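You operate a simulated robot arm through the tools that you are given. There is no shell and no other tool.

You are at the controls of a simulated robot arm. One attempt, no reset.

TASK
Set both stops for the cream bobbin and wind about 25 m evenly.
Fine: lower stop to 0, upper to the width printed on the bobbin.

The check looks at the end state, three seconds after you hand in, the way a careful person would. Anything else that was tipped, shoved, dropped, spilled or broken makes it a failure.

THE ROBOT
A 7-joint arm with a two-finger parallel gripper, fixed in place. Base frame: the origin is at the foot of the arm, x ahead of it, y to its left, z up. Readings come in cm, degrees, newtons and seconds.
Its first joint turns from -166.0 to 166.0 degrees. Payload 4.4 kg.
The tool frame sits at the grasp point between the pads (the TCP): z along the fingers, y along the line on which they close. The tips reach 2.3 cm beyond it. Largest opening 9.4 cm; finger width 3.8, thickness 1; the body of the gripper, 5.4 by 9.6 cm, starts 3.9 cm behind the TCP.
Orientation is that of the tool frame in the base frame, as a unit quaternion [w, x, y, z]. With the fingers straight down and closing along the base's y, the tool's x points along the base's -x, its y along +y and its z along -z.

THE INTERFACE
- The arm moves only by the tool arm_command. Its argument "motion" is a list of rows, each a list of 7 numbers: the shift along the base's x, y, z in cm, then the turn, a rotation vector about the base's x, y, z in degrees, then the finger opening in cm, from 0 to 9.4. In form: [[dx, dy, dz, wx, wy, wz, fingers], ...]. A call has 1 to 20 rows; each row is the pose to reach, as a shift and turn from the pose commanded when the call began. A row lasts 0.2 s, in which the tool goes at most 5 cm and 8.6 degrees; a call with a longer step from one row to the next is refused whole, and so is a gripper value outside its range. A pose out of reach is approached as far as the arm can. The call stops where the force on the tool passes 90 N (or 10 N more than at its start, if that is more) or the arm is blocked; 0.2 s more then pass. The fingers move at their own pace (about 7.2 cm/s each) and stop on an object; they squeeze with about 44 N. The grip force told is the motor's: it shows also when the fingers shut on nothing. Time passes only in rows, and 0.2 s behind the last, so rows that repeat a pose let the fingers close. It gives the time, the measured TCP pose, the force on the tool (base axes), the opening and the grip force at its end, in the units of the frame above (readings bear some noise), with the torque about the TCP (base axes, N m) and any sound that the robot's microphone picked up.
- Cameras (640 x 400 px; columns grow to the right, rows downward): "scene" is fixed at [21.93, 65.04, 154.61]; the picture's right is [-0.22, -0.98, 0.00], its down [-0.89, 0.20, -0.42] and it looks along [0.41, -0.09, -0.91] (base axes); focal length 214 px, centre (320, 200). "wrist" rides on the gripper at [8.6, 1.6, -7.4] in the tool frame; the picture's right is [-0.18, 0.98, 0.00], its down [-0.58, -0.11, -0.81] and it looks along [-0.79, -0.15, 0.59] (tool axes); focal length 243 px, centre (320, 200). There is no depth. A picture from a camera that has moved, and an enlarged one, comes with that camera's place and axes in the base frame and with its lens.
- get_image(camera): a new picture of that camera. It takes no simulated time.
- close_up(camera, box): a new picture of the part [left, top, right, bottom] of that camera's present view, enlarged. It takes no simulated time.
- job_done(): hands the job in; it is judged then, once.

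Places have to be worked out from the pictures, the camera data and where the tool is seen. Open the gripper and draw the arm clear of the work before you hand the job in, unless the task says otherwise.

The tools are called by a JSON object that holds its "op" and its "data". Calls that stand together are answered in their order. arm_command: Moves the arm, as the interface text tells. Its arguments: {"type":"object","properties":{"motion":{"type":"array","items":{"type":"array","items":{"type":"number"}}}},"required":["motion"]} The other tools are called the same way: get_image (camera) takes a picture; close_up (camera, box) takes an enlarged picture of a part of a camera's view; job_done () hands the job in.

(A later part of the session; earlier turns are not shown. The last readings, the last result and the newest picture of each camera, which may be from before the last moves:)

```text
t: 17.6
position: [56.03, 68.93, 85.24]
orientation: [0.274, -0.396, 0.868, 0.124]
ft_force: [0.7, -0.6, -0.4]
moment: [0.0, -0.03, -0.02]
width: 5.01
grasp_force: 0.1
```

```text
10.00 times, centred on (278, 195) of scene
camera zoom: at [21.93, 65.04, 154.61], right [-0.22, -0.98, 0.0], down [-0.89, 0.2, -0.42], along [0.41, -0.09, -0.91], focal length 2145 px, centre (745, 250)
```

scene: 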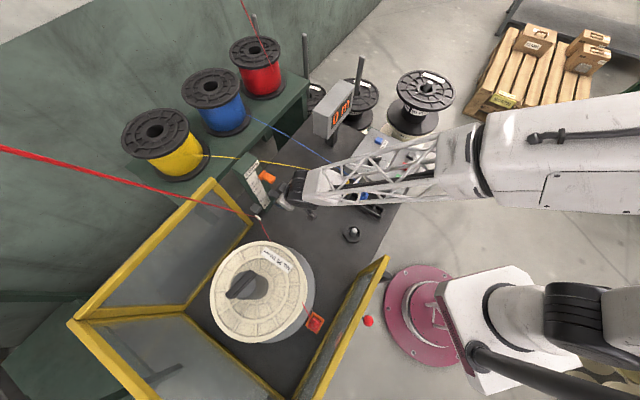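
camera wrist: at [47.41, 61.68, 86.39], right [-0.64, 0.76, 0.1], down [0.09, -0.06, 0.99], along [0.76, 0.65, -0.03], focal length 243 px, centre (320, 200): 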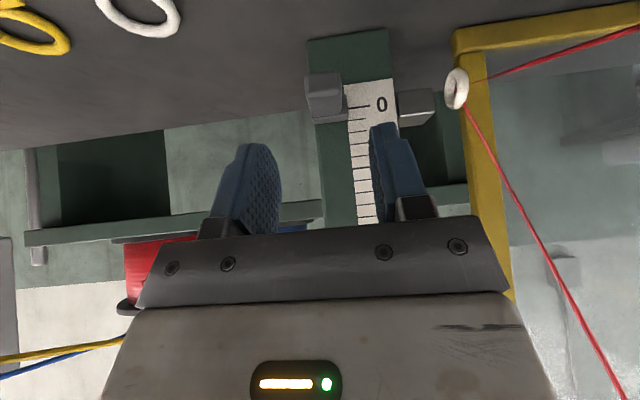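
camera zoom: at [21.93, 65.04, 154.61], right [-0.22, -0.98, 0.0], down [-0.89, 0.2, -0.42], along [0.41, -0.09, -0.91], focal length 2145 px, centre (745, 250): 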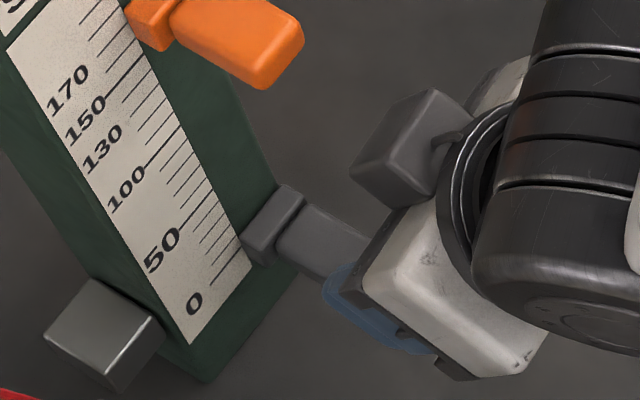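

Gray base is centred on the 0 tick within about half a millimetre. Now the orange stop: back off, rise, and stage 7 cm in front of it along the tool axis with 4.4 cm opening to stay clear of the yellow wire.

{"op": "arm_command", "data": {"motion": [[-0.9, -1.05, 0, 0, 0, 0, 4.4], [-1.8, -2.1, 2, 0, 0, 0, 4.4], [-1.8, -2.1, 6, 0, 0, 0, 4.4], [-1.8, -2.1, 10, 0, 0, 0, 4.4], [-1.8, -2.1, 14, 0, 0, 0, 4.4], [-1.0, -1.0, 17, 0, 0, 0, 4.4], [-0.12, 0.24, 16.9, 0, 0, 0, 4.4], [-0.12, 0.24, 16.9, 0, 0, 0, 4.4]]}}

{"op": "get_image", "data": {"camera": "wrist"}}

{"op": "close_up", "data": {"camera": "wrist", "box": [270, 60, 410, 220]}}

{"op": "close_up", "data": {"camera": "scene", "box": [230, 130, 340, 220]}}

```text
t: 19.4
position: [55.88, 69.17, 102.01]
orientation: [0.274, -0.395, 0.868, 0.125]
ft_force: [-0.1, -0.3, 1.0]
moment: [0.04, 0.02, 0.02]
width: 4.38
grasp_force: 0.1
```

```text
taken
camera wrist: at [47.29, 61.96, 103.27], right [-0.64, 0.76, 0.1], down [0.09, -0.06, 0.99], along [0.76, 0.65, -0.03], focal length 243 px, centre (320, 200)
```

wrist: 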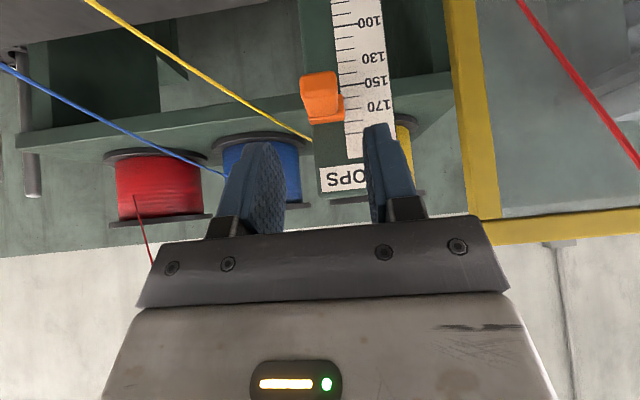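

```text
2.50 times, centred on (340, 140) of wrist
camera zoom: at [47.29, 61.96, 103.27], right [-0.64, 0.76, 0.1], down [0.09, -0.06, 0.99], along [0.76, 0.65, -0.03], focal length 606 px, centre (270, 350)
```

zoom: 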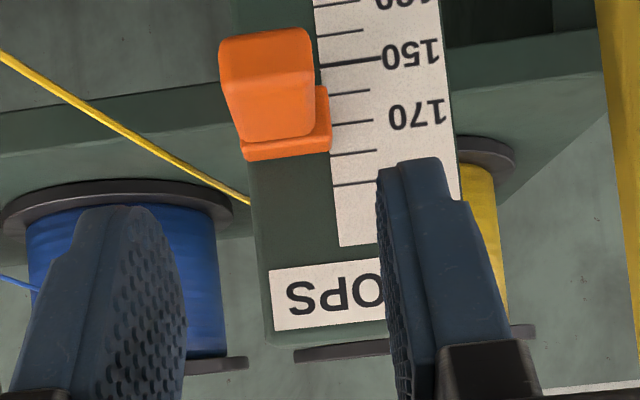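

```text
4.44 times, centred on (285, 175) of scene
camera zoom: at [21.93, 65.04, 154.61], right [-0.22, -0.98, 0.0], down [-0.89, 0.2, -0.42], along [0.41, -0.09, -0.91], focal length 953 px, centre (476, 311)
```

zoom: 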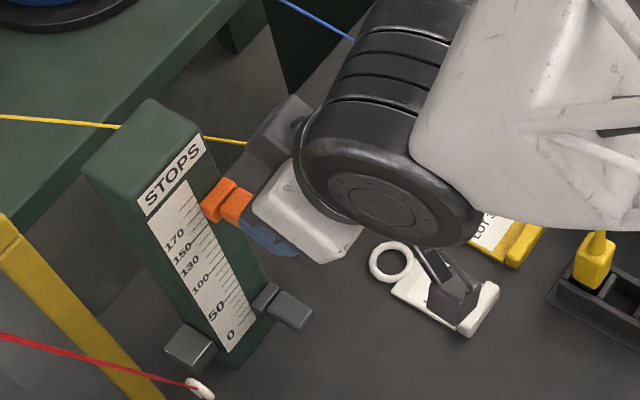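

Aligned with the orange tab. Advancing 7 cm along the tool axis so the pads straddle it.

{"op": "arm_command", "data": {"motion": [[0.66, 0.76, -1.43, 0, 0, 0, 4.4], [1.32, 1.51, -2.87, 0, 0, 0, 4.4], [1.98, 2.27, -4.3, 0, 0, 0, 4.4], [2.64, 3.03, -5.73, 0, 0, 0, 4.4], [2.64, 3.03, -5.73, 0, 0, 0, 4.4]]}}

{"op": "close_up", "data": {"camera": "wrist", "box": [250, 60, 410, 240]}}

{"op": "close_up", "data": {"camera": "scene", "box": [230, 130, 340, 220]}}

```text
t: 20.6
position: [58.75, 72.23, 96.35]
orientation: [0.273, -0.396, 0.868, 0.125]
ft_force: [-1.0, -0.1, 0.4]
moment: [-0.01, 0.01, 0.01]
width: 4.41
grasp_force: 0.2
```

```text
2.22 times, centred on (330, 150) of wrist
camera zoom: at [49.98, 64.95, 97.58], right [-0.64, 0.76, 0.1], down [0.09, -0.06, 0.99], along [0.76, 0.65, -0.03], focal length 539 px, centre (298, 311)
```

zoom: 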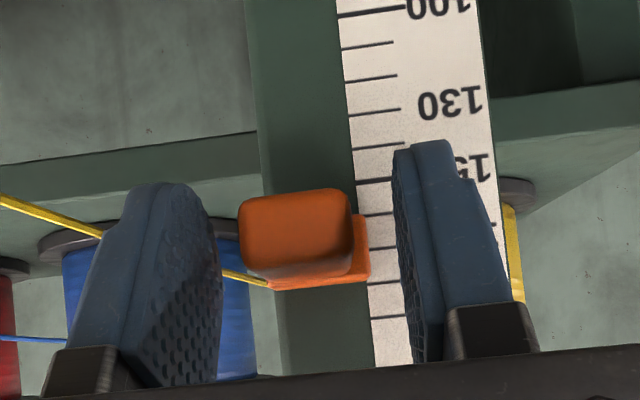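

```text
4.44 times, centred on (285, 175) of scene
camera zoom: at [21.93, 65.04, 154.61], right [-0.22, -0.98, 0.0], down [-0.89, 0.2, -0.42], along [0.41, -0.09, -0.91], focal length 953 px, centre (476, 311)
```

zoom: 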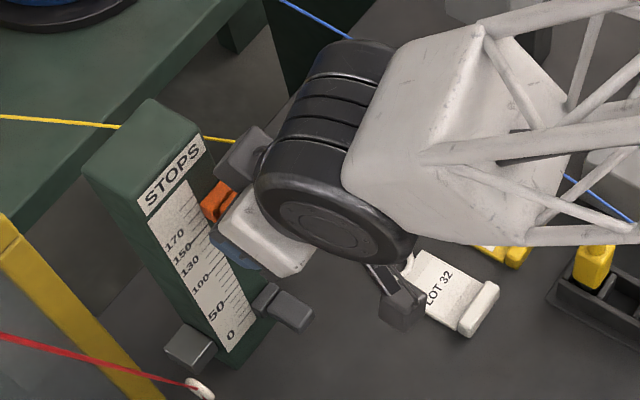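

Centred on the tab just as it was with gray. Closing the fingers now.

{"op": "arm_command", "data": {"motion": [[0, 0, 0, 0, 0, 0, 3.2], [0, 0, 0, 0, 0, 0, 2.0], [0, 0, 0, 0, 0, 0, 2.0], [0, 0, 0, 0, 0, 0, 2.0]]}}

```text
t: 21.6
position: [58.66, 72.3, 96.25]
orientation: [0.275, -0.395, 0.868, 0.124]
ft_force: [2.4, 0.8, -0.9]
moment: [0.01, 0.24, -1.7]
width: 2.6
grasp_force: 44.6
```

Gripped at 2.6 cm with almost no side load. Lowering the orange stop by 4.0 cm to bring 170 → 130.

{"op": "arm_command", "data": {"motion": [[0, 0, -0.5, 0, 0, 0, 2.0], [0, 0, -1.0, 0, 0, 0, 2.0], [0, 0, -1.5, 0, 0, 0, 2.0], [0, 0, -2.0, 0, 0, 0, 2.0], [0, 0, -2.5, 0, 0, 0, 2.0], [0, 0, -3.0, 0, 0, 0, 2.0], [0, 0, -3.5, 0, 0, 0, 2.0], [0, 0, -4.0, 0, 0, 0, 2.0], [0, 0, -4.0, 0, 0, 0, 2.0]]}}

{"op": "close_up", "data": {"camera": "wrist", "box": [250, 60, 410, 240]}}

{"op": "close_up", "data": {"camera": "scene", "box": [250, 160, 295, 210]}}

```text
t: 23.6
position: [58.64, 72.16, 92.41]
orientation: [0.274, -0.394, 0.868, 0.123]
ft_force: [17.4, -5.7, -1.5]
moment: [-0.04, -0.06, -1.77]
width: 2.59
grasp_force: 45.0
```

```text
2.22 times, centred on (330, 150) of wrist
camera zoom: at [49.98, 64.94, 93.58], right [-0.64, 0.76, 0.1], down [0.09, -0.06, 0.99], along [0.76, 0.65, -0.03], focal length 539 px, centre (298, 311)
```

zoom: 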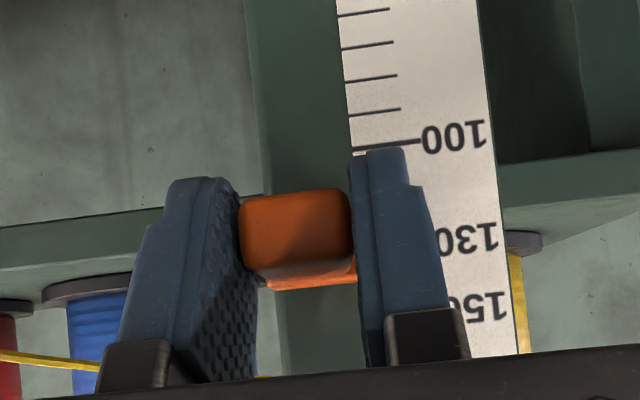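

```text
8.00 times, centred on (272, 185) of scene
camera zoom: at [21.93, 65.04, 154.61], right [-0.22, -0.98, 0.0], down [-0.89, 0.2, -0.42], along [0.41, -0.09, -0.91], focal length 1716 px, centre (700, 320)
```

zoom: 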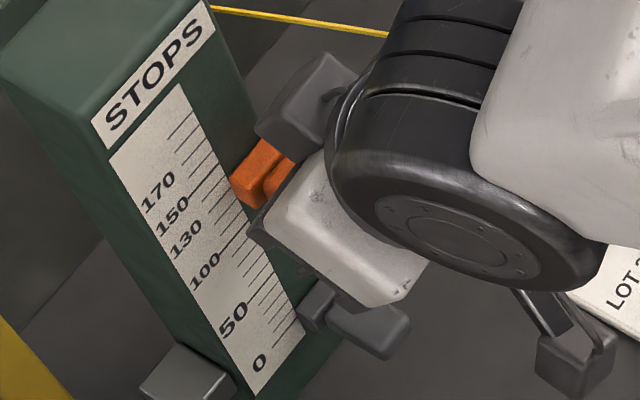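

Travel complete. Releasing and backing off along the tool axis to read the result.

{"op": "arm_command", "data": {"motion": [[0, 0, 0, 0, 0, 0, 3.2], [0, 0, 0, 0, 0, 0, 4.4], [0, 0, 0, 0, 0, 0, 4.4], [-0.66, -0.76, 1.43, 0, 0, 0, 4.4], [-1.32, -1.51, 2.87, 0, 0, 0, 4.4], [-1.98, -2.27, 4.3, 0, 0, 0, 4.4], [-2.64, -3.03, 5.73, 0, 0, 0, 4.4], [-2.64, -3.03, 5.73, 0, 0, 0, 4.4]]}}

{"op": "close_up", "data": {"camera": "wrist", "box": [310, 50, 400, 130]}}

{"op": "close_up", "data": {"camera": "scene", "box": [250, 160, 295, 210]}}

```text
t: 25.4
position: [55.96, 69.17, 98.07]
orientation: [0.274, -0.395, 0.868, 0.124]
ft_force: [-0.5, 0.5, 0.3]
moment: [-0.02, -0.01, -0.02]
width: 4.38
grasp_force: 0.2
```

```text
5.00 times, centred on (355, 90) of wrist
camera zoom: at [47.3, 61.9, 99.31], right [-0.64, 0.76, 0.1], down [0.09, -0.06, 0.99], along [0.76, 0.65, -0.03], focal length 1213 px, centre (145, 750)
```

zoom: 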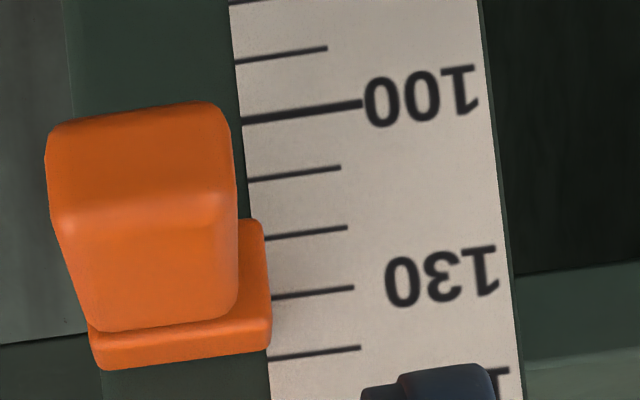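

```text
8.00 times, centred on (272, 185) of scene
camera zoom: at [21.93, 65.04, 154.61], right [-0.22, -0.98, 0.0], down [-0.89, 0.2, -0.42], along [0.41, -0.09, -0.91], focal length 1716 px, centre (700, 320)
```

zoom: 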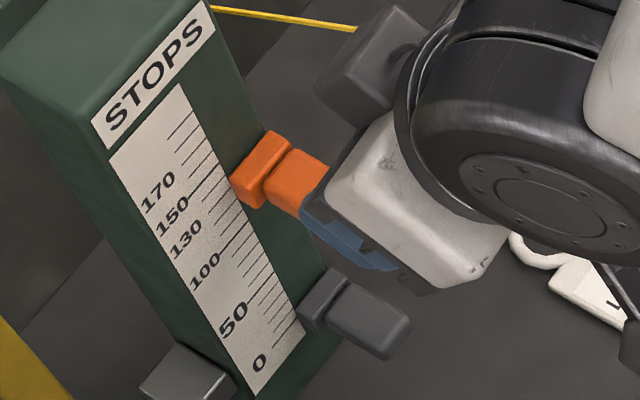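

Close to 130; a tighter zoom to measure the base edges against the 120 and 140 ticks.

{"op": "close_up", "data": {"camera": "wrist", "box": [340, 85, 390, 130]}}

{"op": "close_up", "data": {"camera": "scene", "box": [258, 170, 278, 190]}}

```text
8.89 times, centred on (365, 108) of wrist
camera zoom: at [47.3, 61.9, 99.31], right [-0.64, 0.76, 0.1], down [0.09, -0.06, 0.99], along [0.76, 0.65, -0.03], focal length 2157 px, centre (-80, 1022)
```

zoom: 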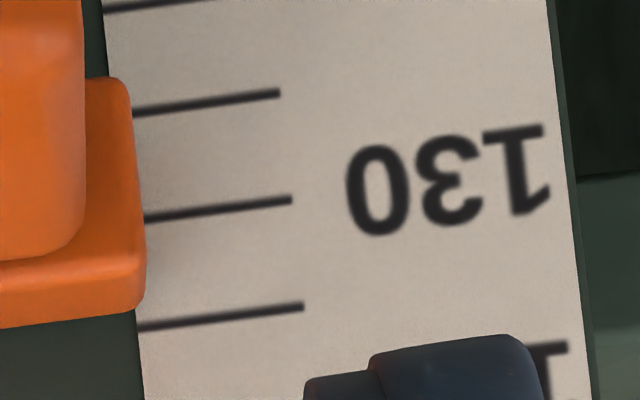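

```text
16.00 times, centred on (268, 180) of scene
camera zoom: at [21.93, 65.04, 154.61], right [-0.22, -0.98, 0.0], down [-0.89, 0.2, -0.42], along [0.41, -0.09, -0.91], focal length 3432 px, centre (1152, 520)
```

zoom: 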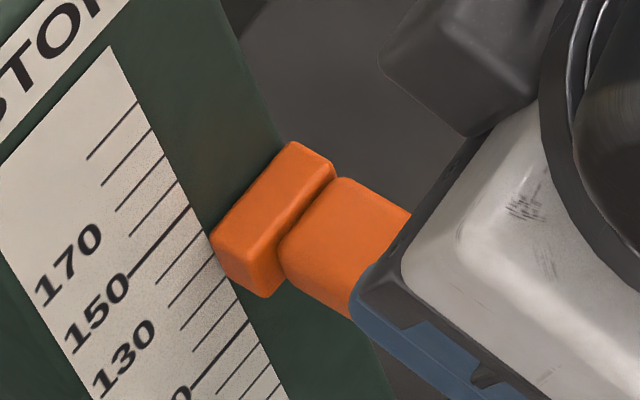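

By this view orange reads about 129 (top edge ~138.5–139). I'll drop the camera to the same height as the orange stop for a parallax-free reading, fingers wide so they don't block it.

{"op": "arm_command", "data": {"motion": [[-1.2, -0.8, 0, 0, 0, 0, 6], [-2.4, -1.5, -1.0, 0, 0, 0, 8], [-3.47, -2.15, -3.0, 0, 0, 0, 9], [-3.47, -2.15, -5.5, 0, 0, 0, 9], [-3.47, -2.15, -7.5, 0, 0, 0, 9], [-3.47, -2.15, -7.5, 0, 0, 0, 9]]}}

{"op": "get_image", "data": {"camera": "wrist"}}

{"op": "close_up", "data": {"camera": "wrist", "box": [310, 150, 380, 220]}}

```text
t: 26.8
position: [52.5, 67.02, 90.71]
orientation: [0.274, -0.395, 0.868, 0.124]
ft_force: [0.5, -0.3, 0.2]
moment: [0.0, 0.03, -0.01]
width: 9.02
grasp_force: 0.1
```

```text
taken
camera wrist: at [43.82, 59.74, 91.81], right [-0.64, 0.76, 0.1], down [0.09, -0.06, 0.99], along [0.76, 0.65, -0.03], focal length 243 px, centre (320, 200)
```

wrist: 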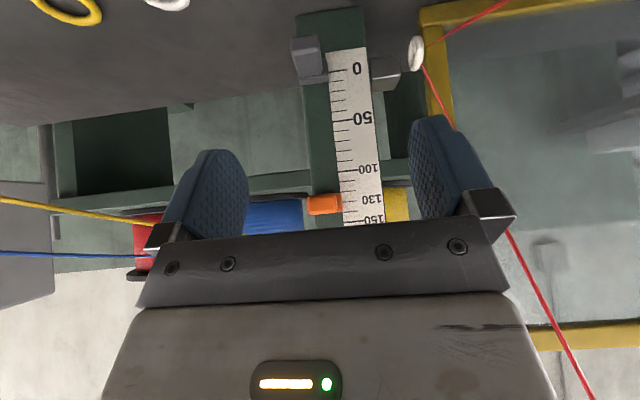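

```text
5.71 times, centred on (345, 185) of wrist
camera zoom: at [43.82, 59.74, 91.81], right [-0.64, 0.76, 0.1], down [0.09, -0.06, 0.99], along [0.76, 0.65, -0.03], focal length 1386 px, centre (177, 286)
```

zoom: 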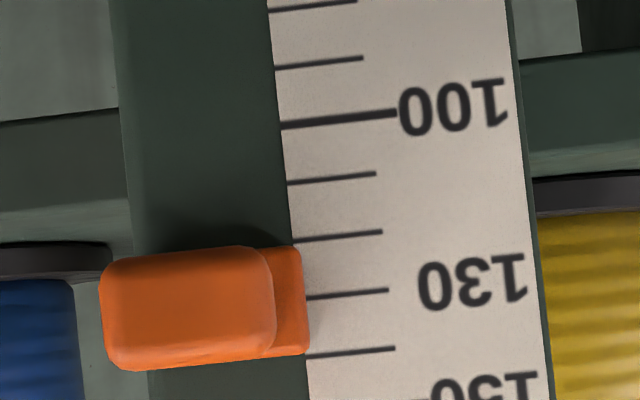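

Level view: orange base spans 121–139.4 with its middle on the 130 tick — spot on. Base height is then ~18.4 mm, so I want a similar low-angle reading of gray; lowering the view.

{"op": "arm_command", "data": {"motion": [[0, 0, -2.5, 0, 0, 0, 8], [0, 0, -5, 0, 0, 0, 8], [0, 0, -7.5, 0, 0, 0, 8], [0, 0, -9.5, 0, 0, 0, 8], [0, 0, -9.5, 0, 0, 0, 8]]}}

{"op": "close_up", "data": {"camera": "wrist", "box": [310, 110, 380, 180]}}

{"op": "get_image", "data": {"camera": "wrist"}}

{"op": "get_image", "data": {"camera": "scene"}}

```text
t: 28.0
position: [52.48, 67.08, 81.07]
orientation: [0.274, -0.396, 0.868, 0.125]
ft_force: [-0.3, 0.1, 0.2]
moment: [0.0, 0.0, -0.03]
width: 8.02
grasp_force: 0.0
```

```text
5.71 times, centred on (345, 145) of wrist
camera zoom: at [43.84, 59.81, 82.31], right [-0.64, 0.76, 0.1], down [0.09, -0.06, 0.99], along [0.76, 0.65, -0.03], focal length 1386 px, centre (177, 514)
```

zoom: 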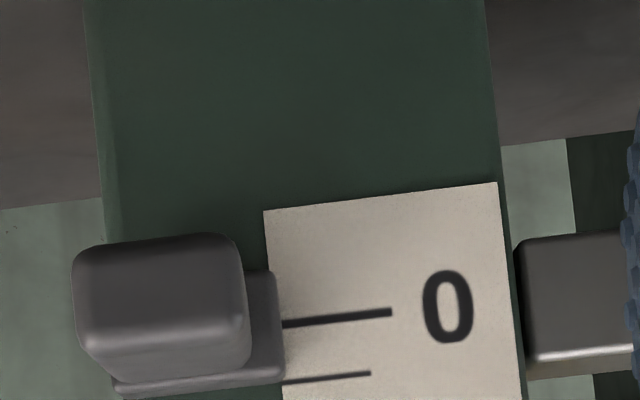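

```text
taken
camera wrist: at [43.84, 59.81, 82.31], right [-0.64, 0.76, 0.1], down [0.09, -0.06, 0.99], along [0.76, 0.65, -0.03], focal length 243 px, centre (320, 200)
```

wrist: 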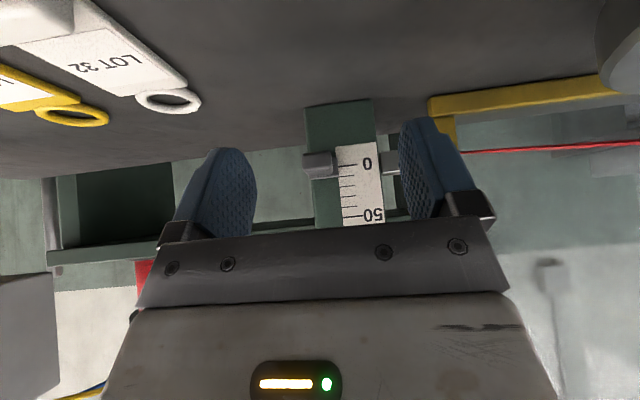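

```text
taken
```

scene: 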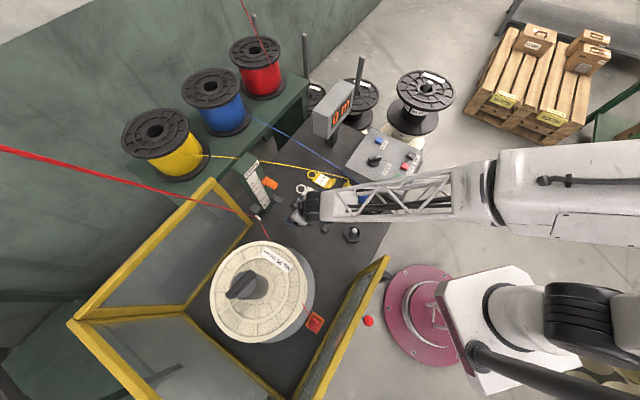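

Gray is within ~0.3 mm of 0 and orange at 130 — both stops are set. Now I'll rise clear, straighten the tool, and head over to view the control panel.

{"op": "arm_command", "data": {"motion": [[0, 0, 4, 0, 0, 0, 6], [0, 0, 8.5, 0, 0, 0, 4], [0, 0, 13, -3, 2.6, 0, 2], [0, 0, 17.5, -9, 7.9, 0, 2], [0, 0, 22, -15, 13.1, 0, 2], [0, 0, 26, -21, 18.3, 0, 2], [0, 0, 28, -26.4, 23, 0, 2], [0.6, -4.2, 28, -26.4, 23, 0, 2], [1.1, -8.4, 28, -26.4, 23, 0, 2], [1.7, -12.6, 28, -26.4, 23, 0, 2], [2.2, -16.8, 28, -26.4, 23, 0, 2], [2.7, -21, 28, -26.4, 23, 0, 2], [3.3, -25.2, 28, -26.4, 23, 0, 2], [3.8, -29.4, 28, -26.4, 23, 0, 2], [4.4, -33.6, 28, -26.4, 23, 0, 2], [4.9, -37.8, 28, -26.4, 23, 0, 2], [5.5, -42, 28, -26.4, 23, 0, 2], [6.0, -46, 27, -26.4, 23, 0, 2], [6.5, -49.6, 26, -26.4, 23, 0, 2], [6.5, -49.6, 26, -26.4, 23, 0, 2]]}}

{"op": "get_image", "data": {"camera": "wrist"}}

{"op": "get_image", "data": {"camera": "scene"}}

```text
t: 32.2
position: [58.95, 17.45, 107.06]
orientation: [0.0, -0.415, 0.91, 0.0]
ft_force: [-0.7, 1.0, 0.3]
moment: [0.0, 0.04, -0.04]
width: 1.99
grasp_force: 0.2
```

```text
taken
camera wrist: at [52.09, 12.18, 114.61], right [-0.62, 0.78, 0.0], down [0.46, 0.37, 0.81], along [0.63, 0.5, -0.59], focal length 243 px, centre (320, 200)
```

wrist: 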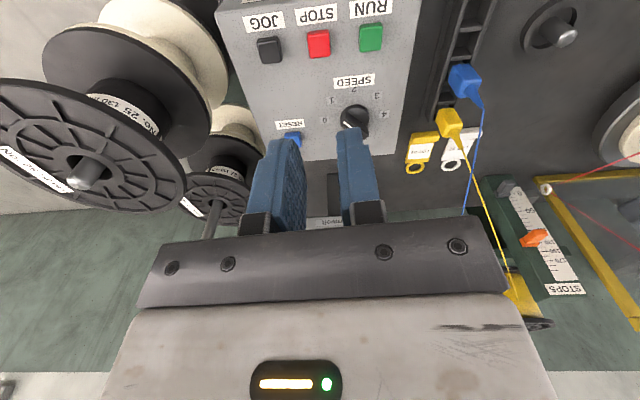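

```text
taken
```

scene: 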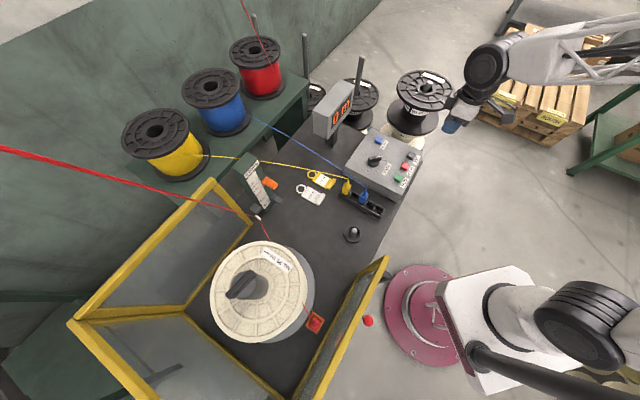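

Now a zoom on the panel: knob pointer, buttons, and label positions.

{"op": "close_up", "data": {"camera": "wrist", "box": [215, 0, 425, 165]}}

{"op": "close_up", "data": {"camera": "wrist", "box": [315, 70, 395, 140]}}

{"op": "close_up", "data": {"camera": "scene", "box": [340, 120, 430, 195]}}

```text
2.42 times, centred on (320, 82) of wrist
camera zoom: at [52.09, 12.18, 114.61], right [-0.62, 0.78, 0.0], down [0.46, 0.37, 0.81], along [0.63, 0.5, -0.59], focal length 588 px, centre (320, 485)
```

zoom: 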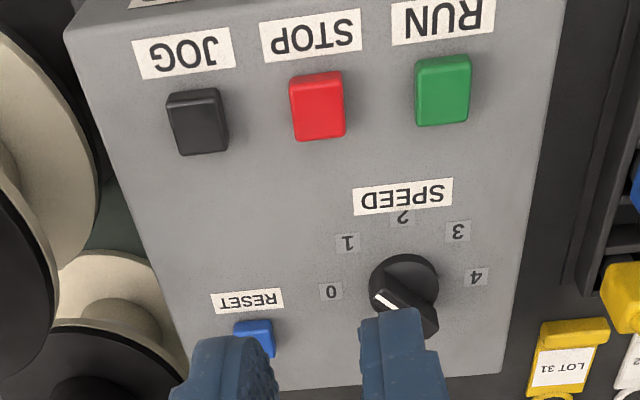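

```text
5.71 times, centred on (355, 105) of wrist
camera zoom: at [52.09, 12.18, 114.61], right [-0.62, 0.78, 0.0], down [0.46, 0.37, 0.81], along [0.63, 0.5, -0.59], focal length 1386 px, centre (120, 743)
```

zoom: 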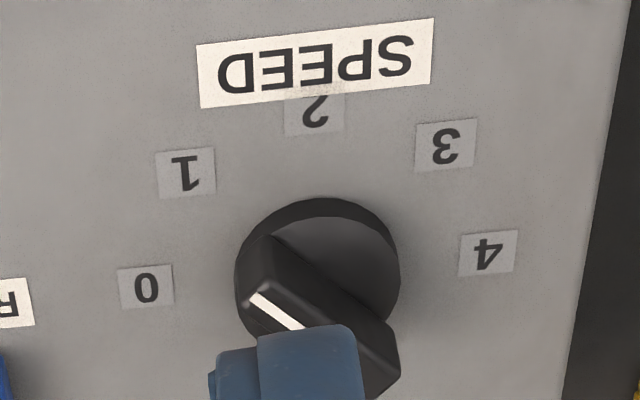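

```text
5.33 times, centred on (385, 158) of scene
camera zoom: at [21.93, 65.04, 154.61], right [-0.22, -0.98, 0.0], down [-0.89, 0.2, -0.42], along [0.41, -0.09, -0.91], focal length 1144 px, centre (-27, 427)
```

zoom: 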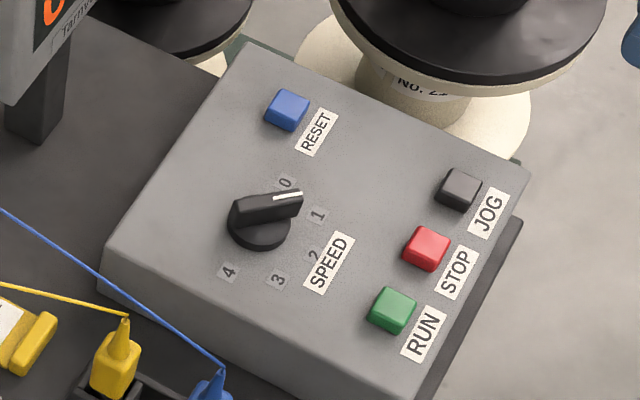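

The panel is flat (surface z≈79.2) and the pointer already lies on speed 1; RUN is at about (57.9, 24.9), STOP at (62.6, 20.1), button tops z≈80.1. I'll close the fingers and hover above RUN.

{"op": "arm_command", "data": {"motion": [[-0.2, 1.5, -3, 0, 0, 0, 0], [-0.4, 3.0, -6, 0, 0, 0, 0], [-0.6, 4.5, -9, 0, 0, 0, 0], [-0.8, 6.0, -12, 0, 0, 0, 0], [-1.05, 7.45, -15.5, 0, 0, 0, 0], [-1.05, 7.45, -15.5, 0, 0, 0, 0]]}}

{"op": "get_image", "data": {"camera": "wrist"}}

{"op": "get_image", "data": {"camera": "scene"}}

```text
t: 33.6
position: [57.93, 24.93, 91.77]
orientation: [0.0, -0.414, 0.91, -0.001]
ft_force: [0.6, -0.7, 0.1]
moment: [-0.02, 0.01, 0.03]
width: 0.0
grasp_force: 42.2
```

```text
taken
camera wrist: at [51.1, 19.62, 99.21], right [-0.62, 0.78, 0.0], down [0.46, 0.37, 0.81], along [0.63, 0.5, -0.59], focal length 243 px, centre (320, 200)
```

wrist: 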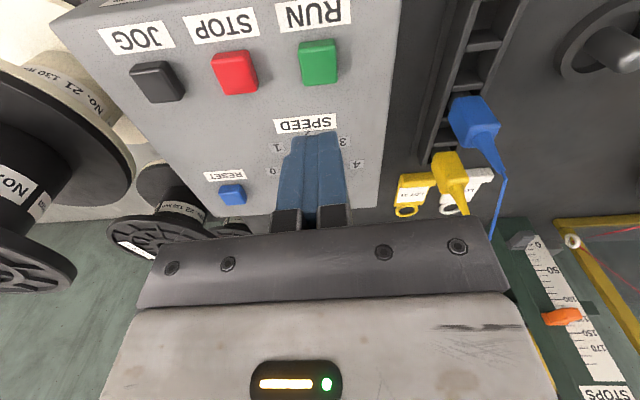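

```text
taken
```

scene: 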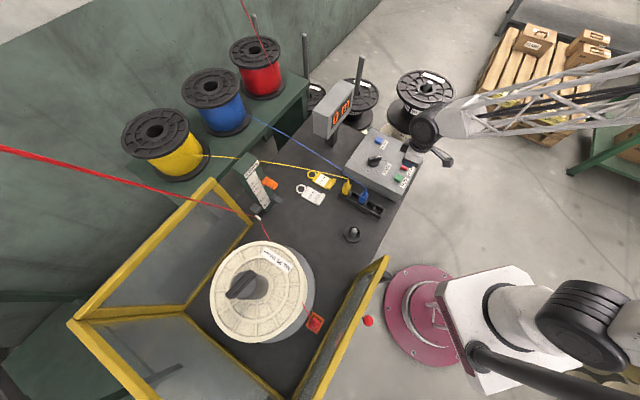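

RUN lies exactly under the tool axis. Descend to just above it first.

{"op": "arm_command", "data": {"motion": [[0, 0, -3, 0, 0, 0, 0], [0, 0, -6, 0, 0, 0, 0], [0, 0, -8.4, 0, 0, 0, 0], [0, 0, -8.8, 0, 0, 0, 0], [0, 0, -8.8, 0, 0, 0, 0]]}}

{"op": "close_up", "data": {"camera": "wrist", "box": [250, 60, 390, 230]}}

{"op": "close_up", "data": {"camera": "scene", "box": [300, 70, 440, 200]}}

```text
t: 34.8
position: [58.05, 25.0, 82.92]
orientation: [0.0, -0.414, 0.91, 0.001]
ft_force: [0.2, 1.4, 1.0]
moment: [0.03, -0.03, -0.05]
width: 0.03
grasp_force: 42.4
```

```text
2.35 times, centred on (320, 145) of wrist
camera zoom: at [51.1, 19.7, 90.35], right [-0.62, 0.78, 0.0], down [0.46, 0.37, 0.81], along [0.63, 0.5, -0.59], focal length 571 px, centre (320, 329)
```

zoom: 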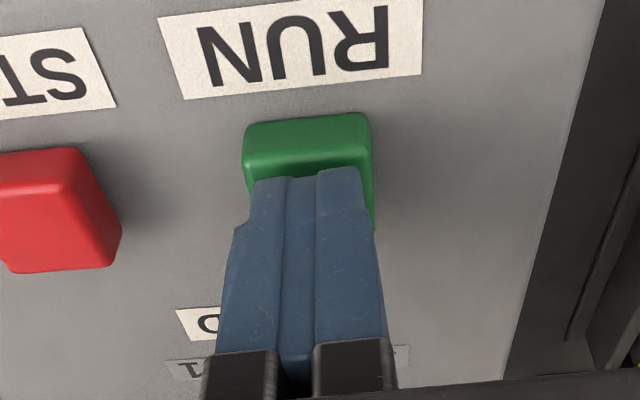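

```text
3.08 times, centred on (370, 135) of scene
camera zoom: at [21.93, 65.04, 154.61], right [-0.22, -0.98, 0.0], down [-0.89, 0.2, -0.42], along [0.41, -0.09, -0.91], focal length 660 px, centre (166, 400)
```

zoom: 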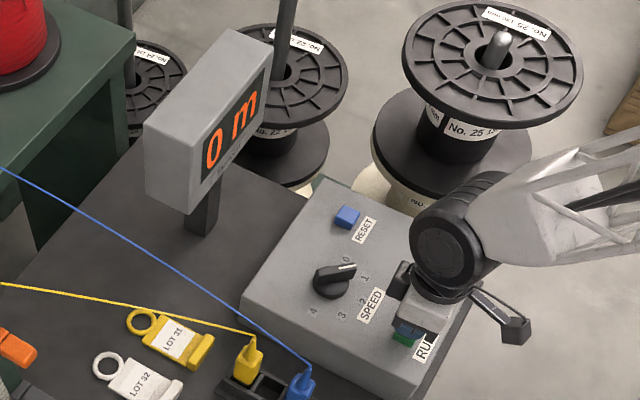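

Fingertips are just above the green button and the display stays visible. Pressing in small steps.

{"op": "arm_command", "data": {"motion": [[0, 0, -0.3, 0, 0, 0, 0], [0, 0, -0.5, 0, 0, 0, 0], [0, 0, -0.7, 0, 0, 0, 0], [0, 0, -0.9, 0, 0, 0, 0]]}}

{"op": "close_up", "data": {"camera": "scene", "box": [300, 70, 440, 200]}}

```text
t: 35.8
position: [57.89, 24.9, 81.99]
orientation: [0.001, -0.414, 0.91, -0.001]
ft_force: [-5.2, -8.6, 26.8]
moment: [-0.22, 0.16, 0.01]
width: 0.0
grasp_force: 42.1
heard: click
```

```text
3.08 times, centred on (370, 135) of scene
camera zoom: at [21.93, 65.04, 154.61], right [-0.22, -0.98, 0.0], down [-0.89, 0.2, -0.42], along [0.41, -0.09, -0.91], focal length 660 px, centre (166, 400)
```

zoom: 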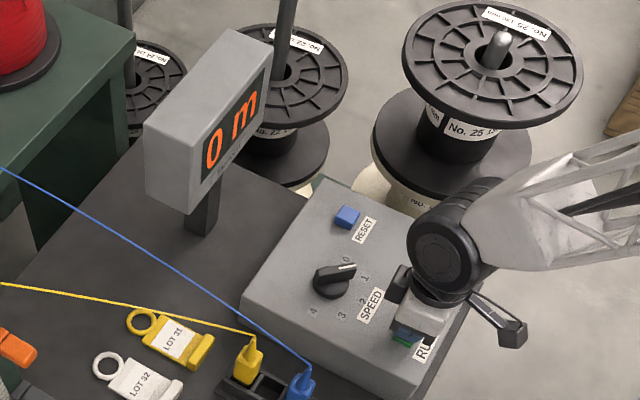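

Heard a click. I'll lift and move to hover above STOP, then read the counter.

{"op": "arm_command", "data": {"motion": [[0, 0, 1.2, 0, 0, 0, 0], [0, 0, 2.8, 0, 0, 0, 0], [2.3, -2.4, 2.8, 0, 0, 0, 0], [4.65, -4.8, 2.8, 0, 0, 0, 0], [4.65, -4.8, 2.0, 0, 0, 0, 0]]}}

{"op": "close_up", "data": {"camera": "scene", "box": [300, 70, 440, 200]}}

{"op": "get_image", "data": {"camera": "scene"}}

{"op": "get_image", "data": {"camera": "wrist"}}

```text
t: 37.0
position: [62.76, 20.14, 83.98]
orientation: [0.0, -0.415, 0.91, 0.0]
ft_force: [0.4, 0.5, 0.4]
moment: [-0.01, 0.02, 0.01]
width: 0.0
grasp_force: 42.1
```

```text
3.08 times, centred on (370, 135) of scene
camera zoom: at [21.93, 65.04, 154.61], right [-0.22, -0.98, 0.0], down [-0.89, 0.2, -0.42], along [0.41, -0.09, -0.91], focal length 660 px, centre (166, 400)
```

zoom: 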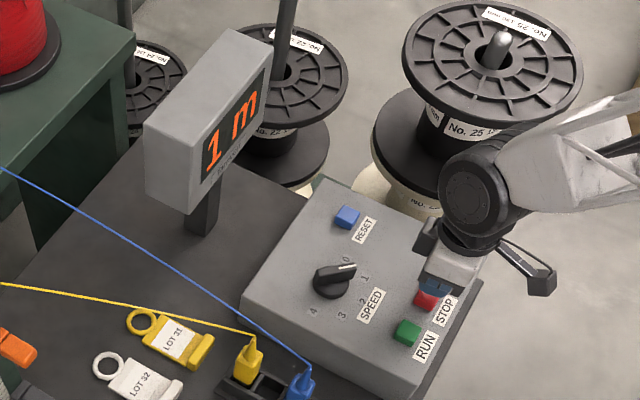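

```text
taken
```

scene: 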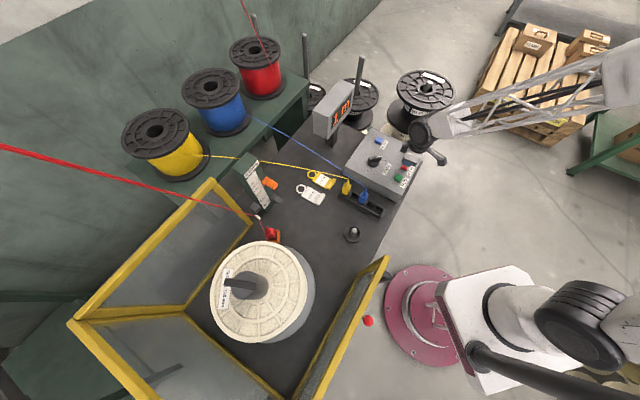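

```text
taken
camera wrist: at [55.79, 14.9, 91.46], right [-0.62, 0.78, 0.0], down [0.46, 0.37, 0.81], along [0.63, 0.5, -0.59], focal length 243 px, centre (320, 200)
```

wrist: 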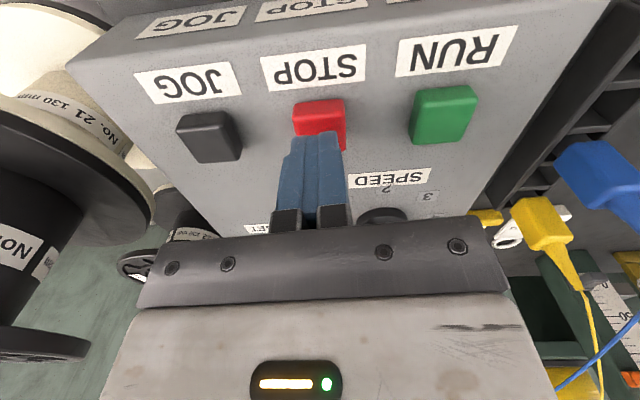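

It's winding: 1 m after about 1.5 s, and the bobbin is turning. I'll wait a short while over STOP and check the rate and the carriage.

{"op": "arm_command", "data": {"motion": [[0, 0, 0, 0, 0, 0, 0], [0, 0, 0, 0, 0, 0, 0], [0, 0, 0, 0, 0, 0, 0], [0, 0, 0, 0, 0, 0, 0]]}}

{"op": "close_up", "data": {"camera": "scene", "box": [300, 70, 380, 140]}}

{"op": "close_up", "data": {"camera": "scene", "box": [190, 150, 350, 350]}}

```text
t: 38.0
position: [62.59, 20.16, 83.98]
orientation: [0.0, -0.415, 0.91, 0.0]
ft_force: [-0.3, 0.7, -0.6]
moment: [-0.01, 0.0, 0.0]
width: 0.01
grasp_force: 42.1
```

```text
5.71 times, centred on (340, 105) of scene
camera zoom: at [21.93, 65.04, 154.61], right [-0.22, -0.98, 0.0], down [-0.89, 0.2, -0.42], along [0.41, -0.09, -0.91], focal length 1226 px, centre (206, 743)
```

zoom: 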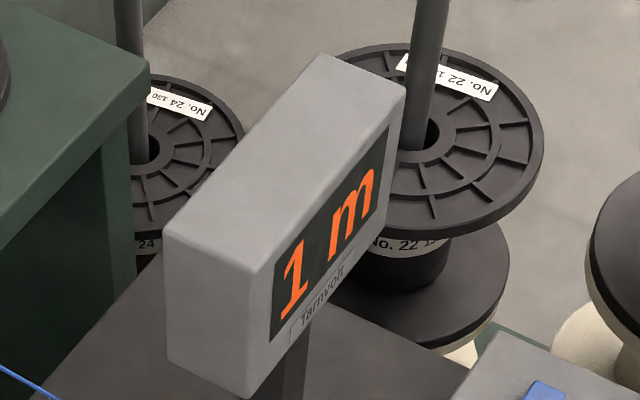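

```text
2.00 times, centred on (270, 250) of scene
camera zoom: at [21.93, 65.04, 154.61], right [-0.22, -0.98, 0.0], down [-0.89, 0.2, -0.42], along [0.41, -0.09, -0.91], focal length 429 px, centre (420, 100)
```

zoom: 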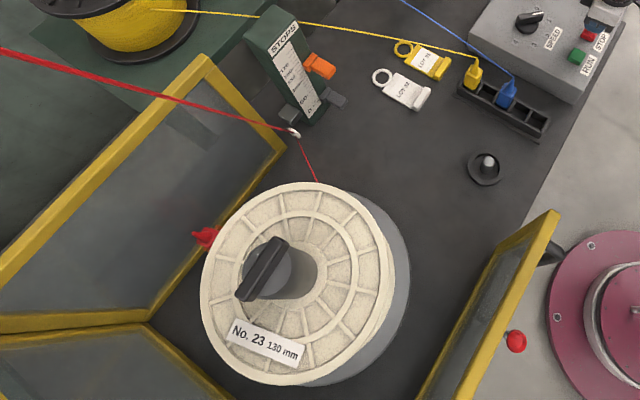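

About half a metre per second so far; nothing snagging. Waiting further in place.

{"op": "arm_command", "data": {"motion": [[0, 0, 0, 0, 0, 0, 0], [0, 0, 0, 0, 0, 0, 0], [0, 0, 0, 0, 0, 0, 0], [0, 0, 0, 0, 0, 0, 0], [0, 0, 0, 0, 0, 0, 0], [0, 0, 0, 0, 0, 0, 0], [0, 0, 0, 0, 0, 0, 0], [0, 0, 0, 0, 0, 0, 0], [0, 0, 0, 0, 0, 0, 0], [0, 0, 0, 0, 0, 0, 0], [0, 0, 0, 0, 0, 0, 0], [0, 0, 0, 0, 0, 0, 0], [0, 0, 0, 0, 0, 0, 0], [0, 0, 0, 0, 0, 0, 0]]}}

{"op": "close_up", "data": {"camera": "scene", "box": [300, 70, 380, 140]}}

{"op": "close_up", "data": {"camera": "scene", "box": [190, 150, 350, 350]}}

{"op": "close_up", "data": {"camera": "scene", "box": [240, 150, 300, 230]}}

```text
t: 41.0
position: [62.76, 20.26, 83.95]
orientation: [0.0, -0.414, 0.91, -0.001]
ft_force: [0.4, 0.2, 0.7]
moment: [0.03, 0.03, -0.03]
width: 0.0
grasp_force: 42.7
```

```text
5.71 times, centred on (340, 105) of scene
camera zoom: at [21.93, 65.04, 154.61], right [-0.22, -0.98, 0.0], down [-0.89, 0.2, -0.42], along [0.41, -0.09, -0.91], focal length 1226 px, centre (206, 743)
```

zoom: 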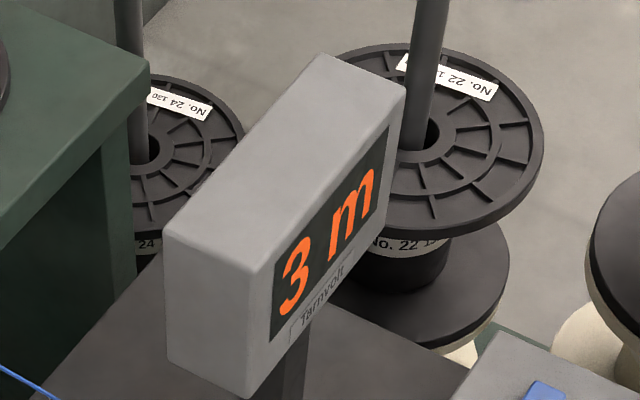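

```text
2.00 times, centred on (270, 250) of scene
camera zoom: at [21.93, 65.04, 154.61], right [-0.22, -0.98, 0.0], down [-0.89, 0.2, -0.42], along [0.41, -0.09, -0.91], focal length 429 px, centre (420, 100)
```

zoom: 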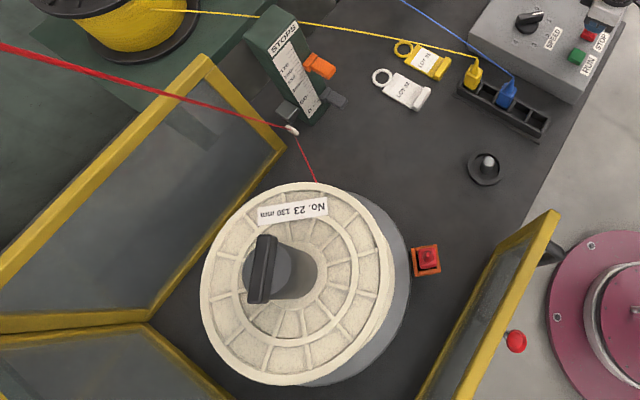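

```text
5.00 times, centred on (270, 190) of scene
camera zoom: at [21.93, 65.04, 154.61], right [-0.22, -0.98, 0.0], down [-0.89, 0.2, -0.42], along [0.41, -0.09, -0.91], focal length 1072 px, centre (570, 250)
```

zoom: 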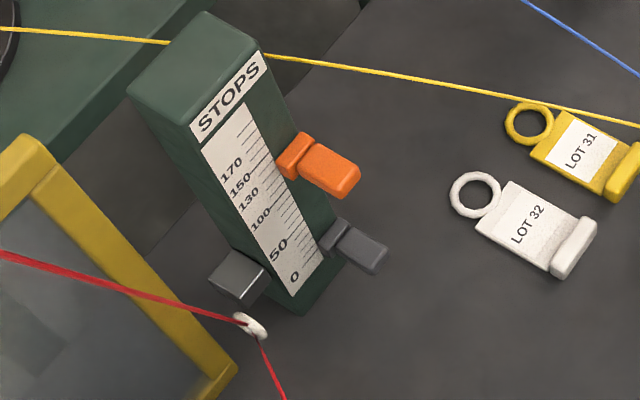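

3 m at t=41, about 0.6 m/s with the carriage rising. Continuing to wait above STOP.

{"op": "arm_command", "data": {"motion": [[0, 0, 0, 0, 0, 0, 0], [0, 0, 0, 0, 0, 0, 0], [0, 0, 0, 0, 0, 0, 0], [0, 0, 0, 0, 0, 0, 0], [0, 0, 0, 0, 0, 0, 0], [0, 0, 0, 0, 0, 0, 0], [0, 0, 0, 0, 0, 0, 0], [0, 0, 0, 0, 0, 0, 0], [0, 0, 0, 0, 0, 0, 0], [0, 0, 0, 0, 0, 0, 0], [0, 0, 0, 0, 0, 0, 0], [0, 0, 0, 0, 0, 0, 0], [0, 0, 0, 0, 0, 0, 0], [0, 0, 0, 0, 0, 0, 0], [0, 0, 0, 0, 0, 0, 0], [0, 0, 0, 0, 0, 0, 0], [0, 0, 0, 0, 0, 0, 0], [0, 0, 0, 0, 0, 0, 0], [0, 0, 0, 0, 0, 0, 0], [0, 0, 0, 0, 0, 0, 0]]}}

{"op": "close_up", "data": {"camera": "scene", "box": [300, 70, 380, 140]}}

{"op": "close_up", "data": {"camera": "scene", "box": [200, 150, 340, 300]}}

```text
t: 45.2
position: [62.66, 20.11, 83.9]
orientation: [-0.001, -0.414, 0.91, 0.001]
ft_force: [-0.7, 0.4, -0.1]
moment: [0.01, 0.04, -0.02]
width: 0.02
grasp_force: 42.0
```

```text
5.71 times, centred on (340, 105) of scene
camera zoom: at [21.93, 65.04, 154.61], right [-0.22, -0.98, 0.0], down [-0.89, 0.2, -0.42], along [0.41, -0.09, -0.91], focal length 1226 px, centre (206, 743)
```

zoom: 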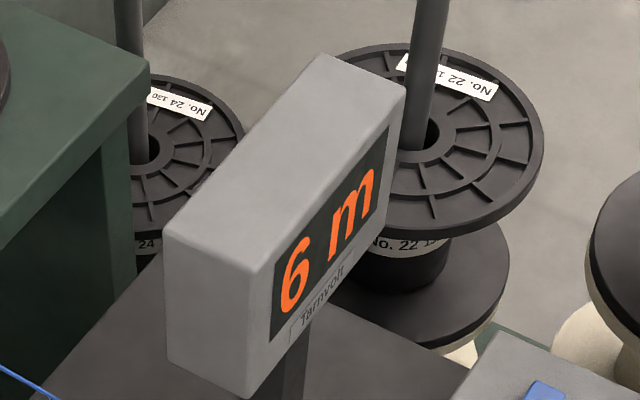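

```text
2.67 times, centred on (270, 225) of scene
camera zoom: at [21.93, 65.04, 154.61], right [-0.22, -0.98, 0.0], down [-0.89, 0.2, -0.42], along [0.41, -0.09, -0.91], focal length 572 px, centre (453, 133)
```

zoom: 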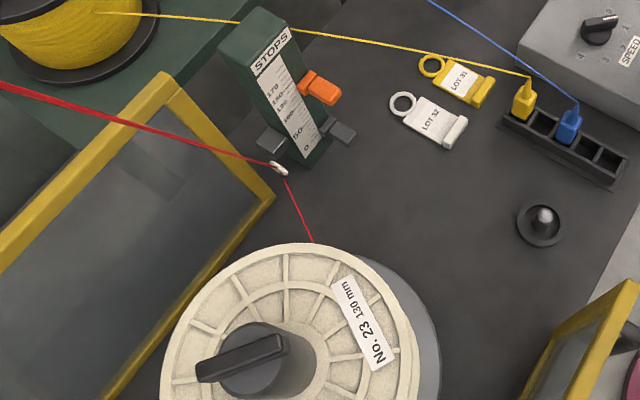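

6 m at t=45.2, carriage climbing steadily. Continue waiting.

{"op": "arm_command", "data": {"motion": [[0, 0, 0, 0, 0, 0, 0], [0, 0, 0, 0, 0, 0, 0], [0, 0, 0, 0, 0, 0, 0], [0, 0, 0, 0, 0, 0, 0], [0, 0, 0, 0, 0, 0, 0], [0, 0, 0, 0, 0, 0, 0], [0, 0, 0, 0, 0, 0, 0], [0, 0, 0, 0, 0, 0, 0], [0, 0, 0, 0, 0, 0, 0], [0, 0, 0, 0, 0, 0, 0], [0, 0, 0, 0, 0, 0, 0], [0, 0, 0, 0, 0, 0, 0], [0, 0, 0, 0, 0, 0, 0], [0, 0, 0, 0, 0, 0, 0], [0, 0, 0, 0, 0, 0, 0], [0, 0, 0, 0, 0, 0, 0], [0, 0, 0, 0, 0, 0, 0], [0, 0, 0, 0, 0, 0, 0], [0, 0, 0, 0, 0, 0, 0], [0, 0, 0, 0, 0, 0, 0]]}}

{"op": "close_up", "data": {"camera": "scene", "box": [300, 70, 380, 140]}}

{"op": "close_up", "data": {"camera": "scene", "box": [200, 150, 340, 300]}}

```text
t: 49.4
position: [62.78, 20.2, 84.0]
orientation: [0.0, -0.414, 0.91, 0.0]
ft_force: [0.5, 0.2, -0.2]
moment: [0.0, 0.02, 0.02]
width: 0.01
grasp_force: 42.5
```

```text
5.71 times, centred on (340, 105) of scene
camera zoom: at [21.93, 65.04, 154.61], right [-0.22, -0.98, 0.0], down [-0.89, 0.2, -0.42], along [0.41, -0.09, -0.91], focal length 1226 px, centre (206, 743)
```

zoom: 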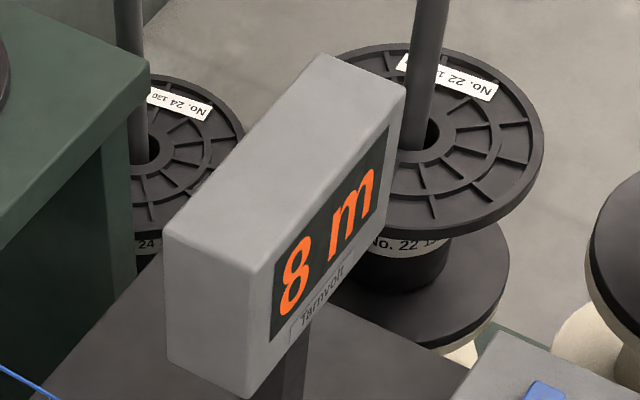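

```text
2.67 times, centred on (270, 225) of scene
camera zoom: at [21.93, 65.04, 154.61], right [-0.22, -0.98, 0.0], down [-0.89, 0.2, -0.42], along [0.41, -0.09, -0.91], focal length 572 px, centre (453, 133)
```

zoom: 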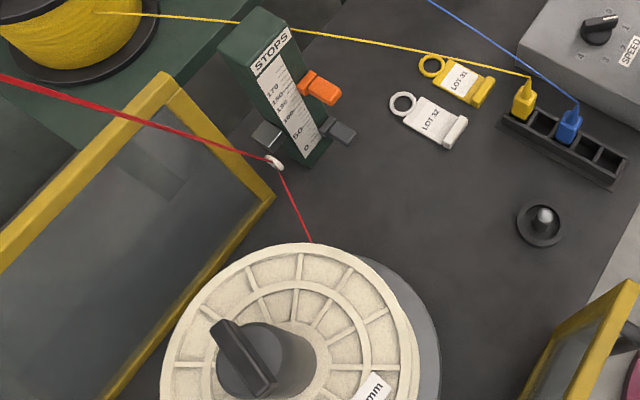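

8 m at t=49.4 — rate about 0.61 m/s, so 25 m should come near t≈76. Continuing.

{"op": "arm_command", "data": {"motion": [[0, 0, 0, 0, 0, 0, 0], [0, 0, 0, 0, 0, 0, 0], [0, 0, 0, 0, 0, 0, 0], [0, 0, 0, 0, 0, 0, 0], [0, 0, 0, 0, 0, 0, 0], [0, 0, 0, 0, 0, 0, 0], [0, 0, 0, 0, 0, 0, 0], [0, 0, 0, 0, 0, 0, 0], [0, 0, 0, 0, 0, 0, 0], [0, 0, 0, 0, 0, 0, 0], [0, 0, 0, 0, 0, 0, 0], [0, 0, 0, 0, 0, 0, 0], [0, 0, 0, 0, 0, 0, 0], [0, 0, 0, 0, 0, 0, 0], [0, 0, 0, 0, 0, 0, 0], [0, 0, 0, 0, 0, 0, 0], [0, 0, 0, 0, 0, 0, 0], [0, 0, 0, 0, 0, 0, 0], [0, 0, 0, 0, 0, 0, 0], [0, 0, 0, 0, 0, 0, 0]]}}

{"op": "close_up", "data": {"camera": "scene", "box": [300, 70, 380, 140]}}

{"op": "close_up", "data": {"camera": "scene", "box": [200, 150, 340, 300]}}

```text
t: 53.6
position: [62.64, 20.22, 83.93]
orientation: [0.0, -0.415, 0.91, -0.001]
ft_force: [0.8, 0.6, 0.1]
moment: [-0.02, 0.0, 0.0]
width: 0.0
grasp_force: 42.3
```

```text
5.71 times, centred on (340, 105) of scene
camera zoom: at [21.93, 65.04, 154.61], right [-0.22, -0.98, 0.0], down [-0.89, 0.2, -0.42], along [0.41, -0.09, -0.91], focal length 1226 px, centre (206, 743)
```

zoom: 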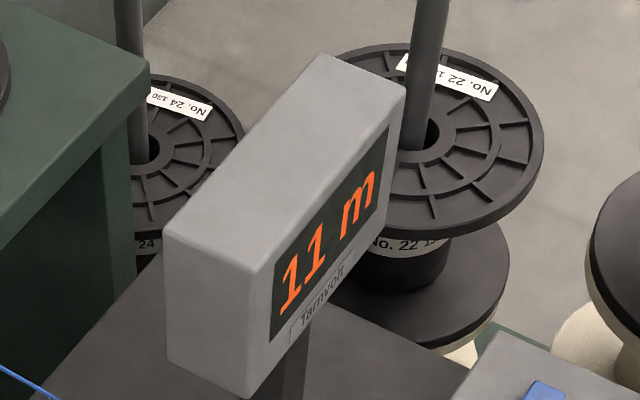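

```text
2.67 times, centred on (270, 225) of scene
camera zoom: at [21.93, 65.04, 154.61], right [-0.22, -0.98, 0.0], down [-0.89, 0.2, -0.42], along [0.41, -0.09, -0.91], focal length 572 px, centre (453, 133)
```

zoom: 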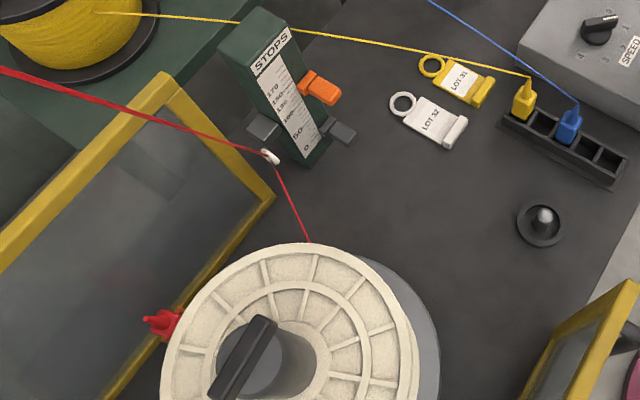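

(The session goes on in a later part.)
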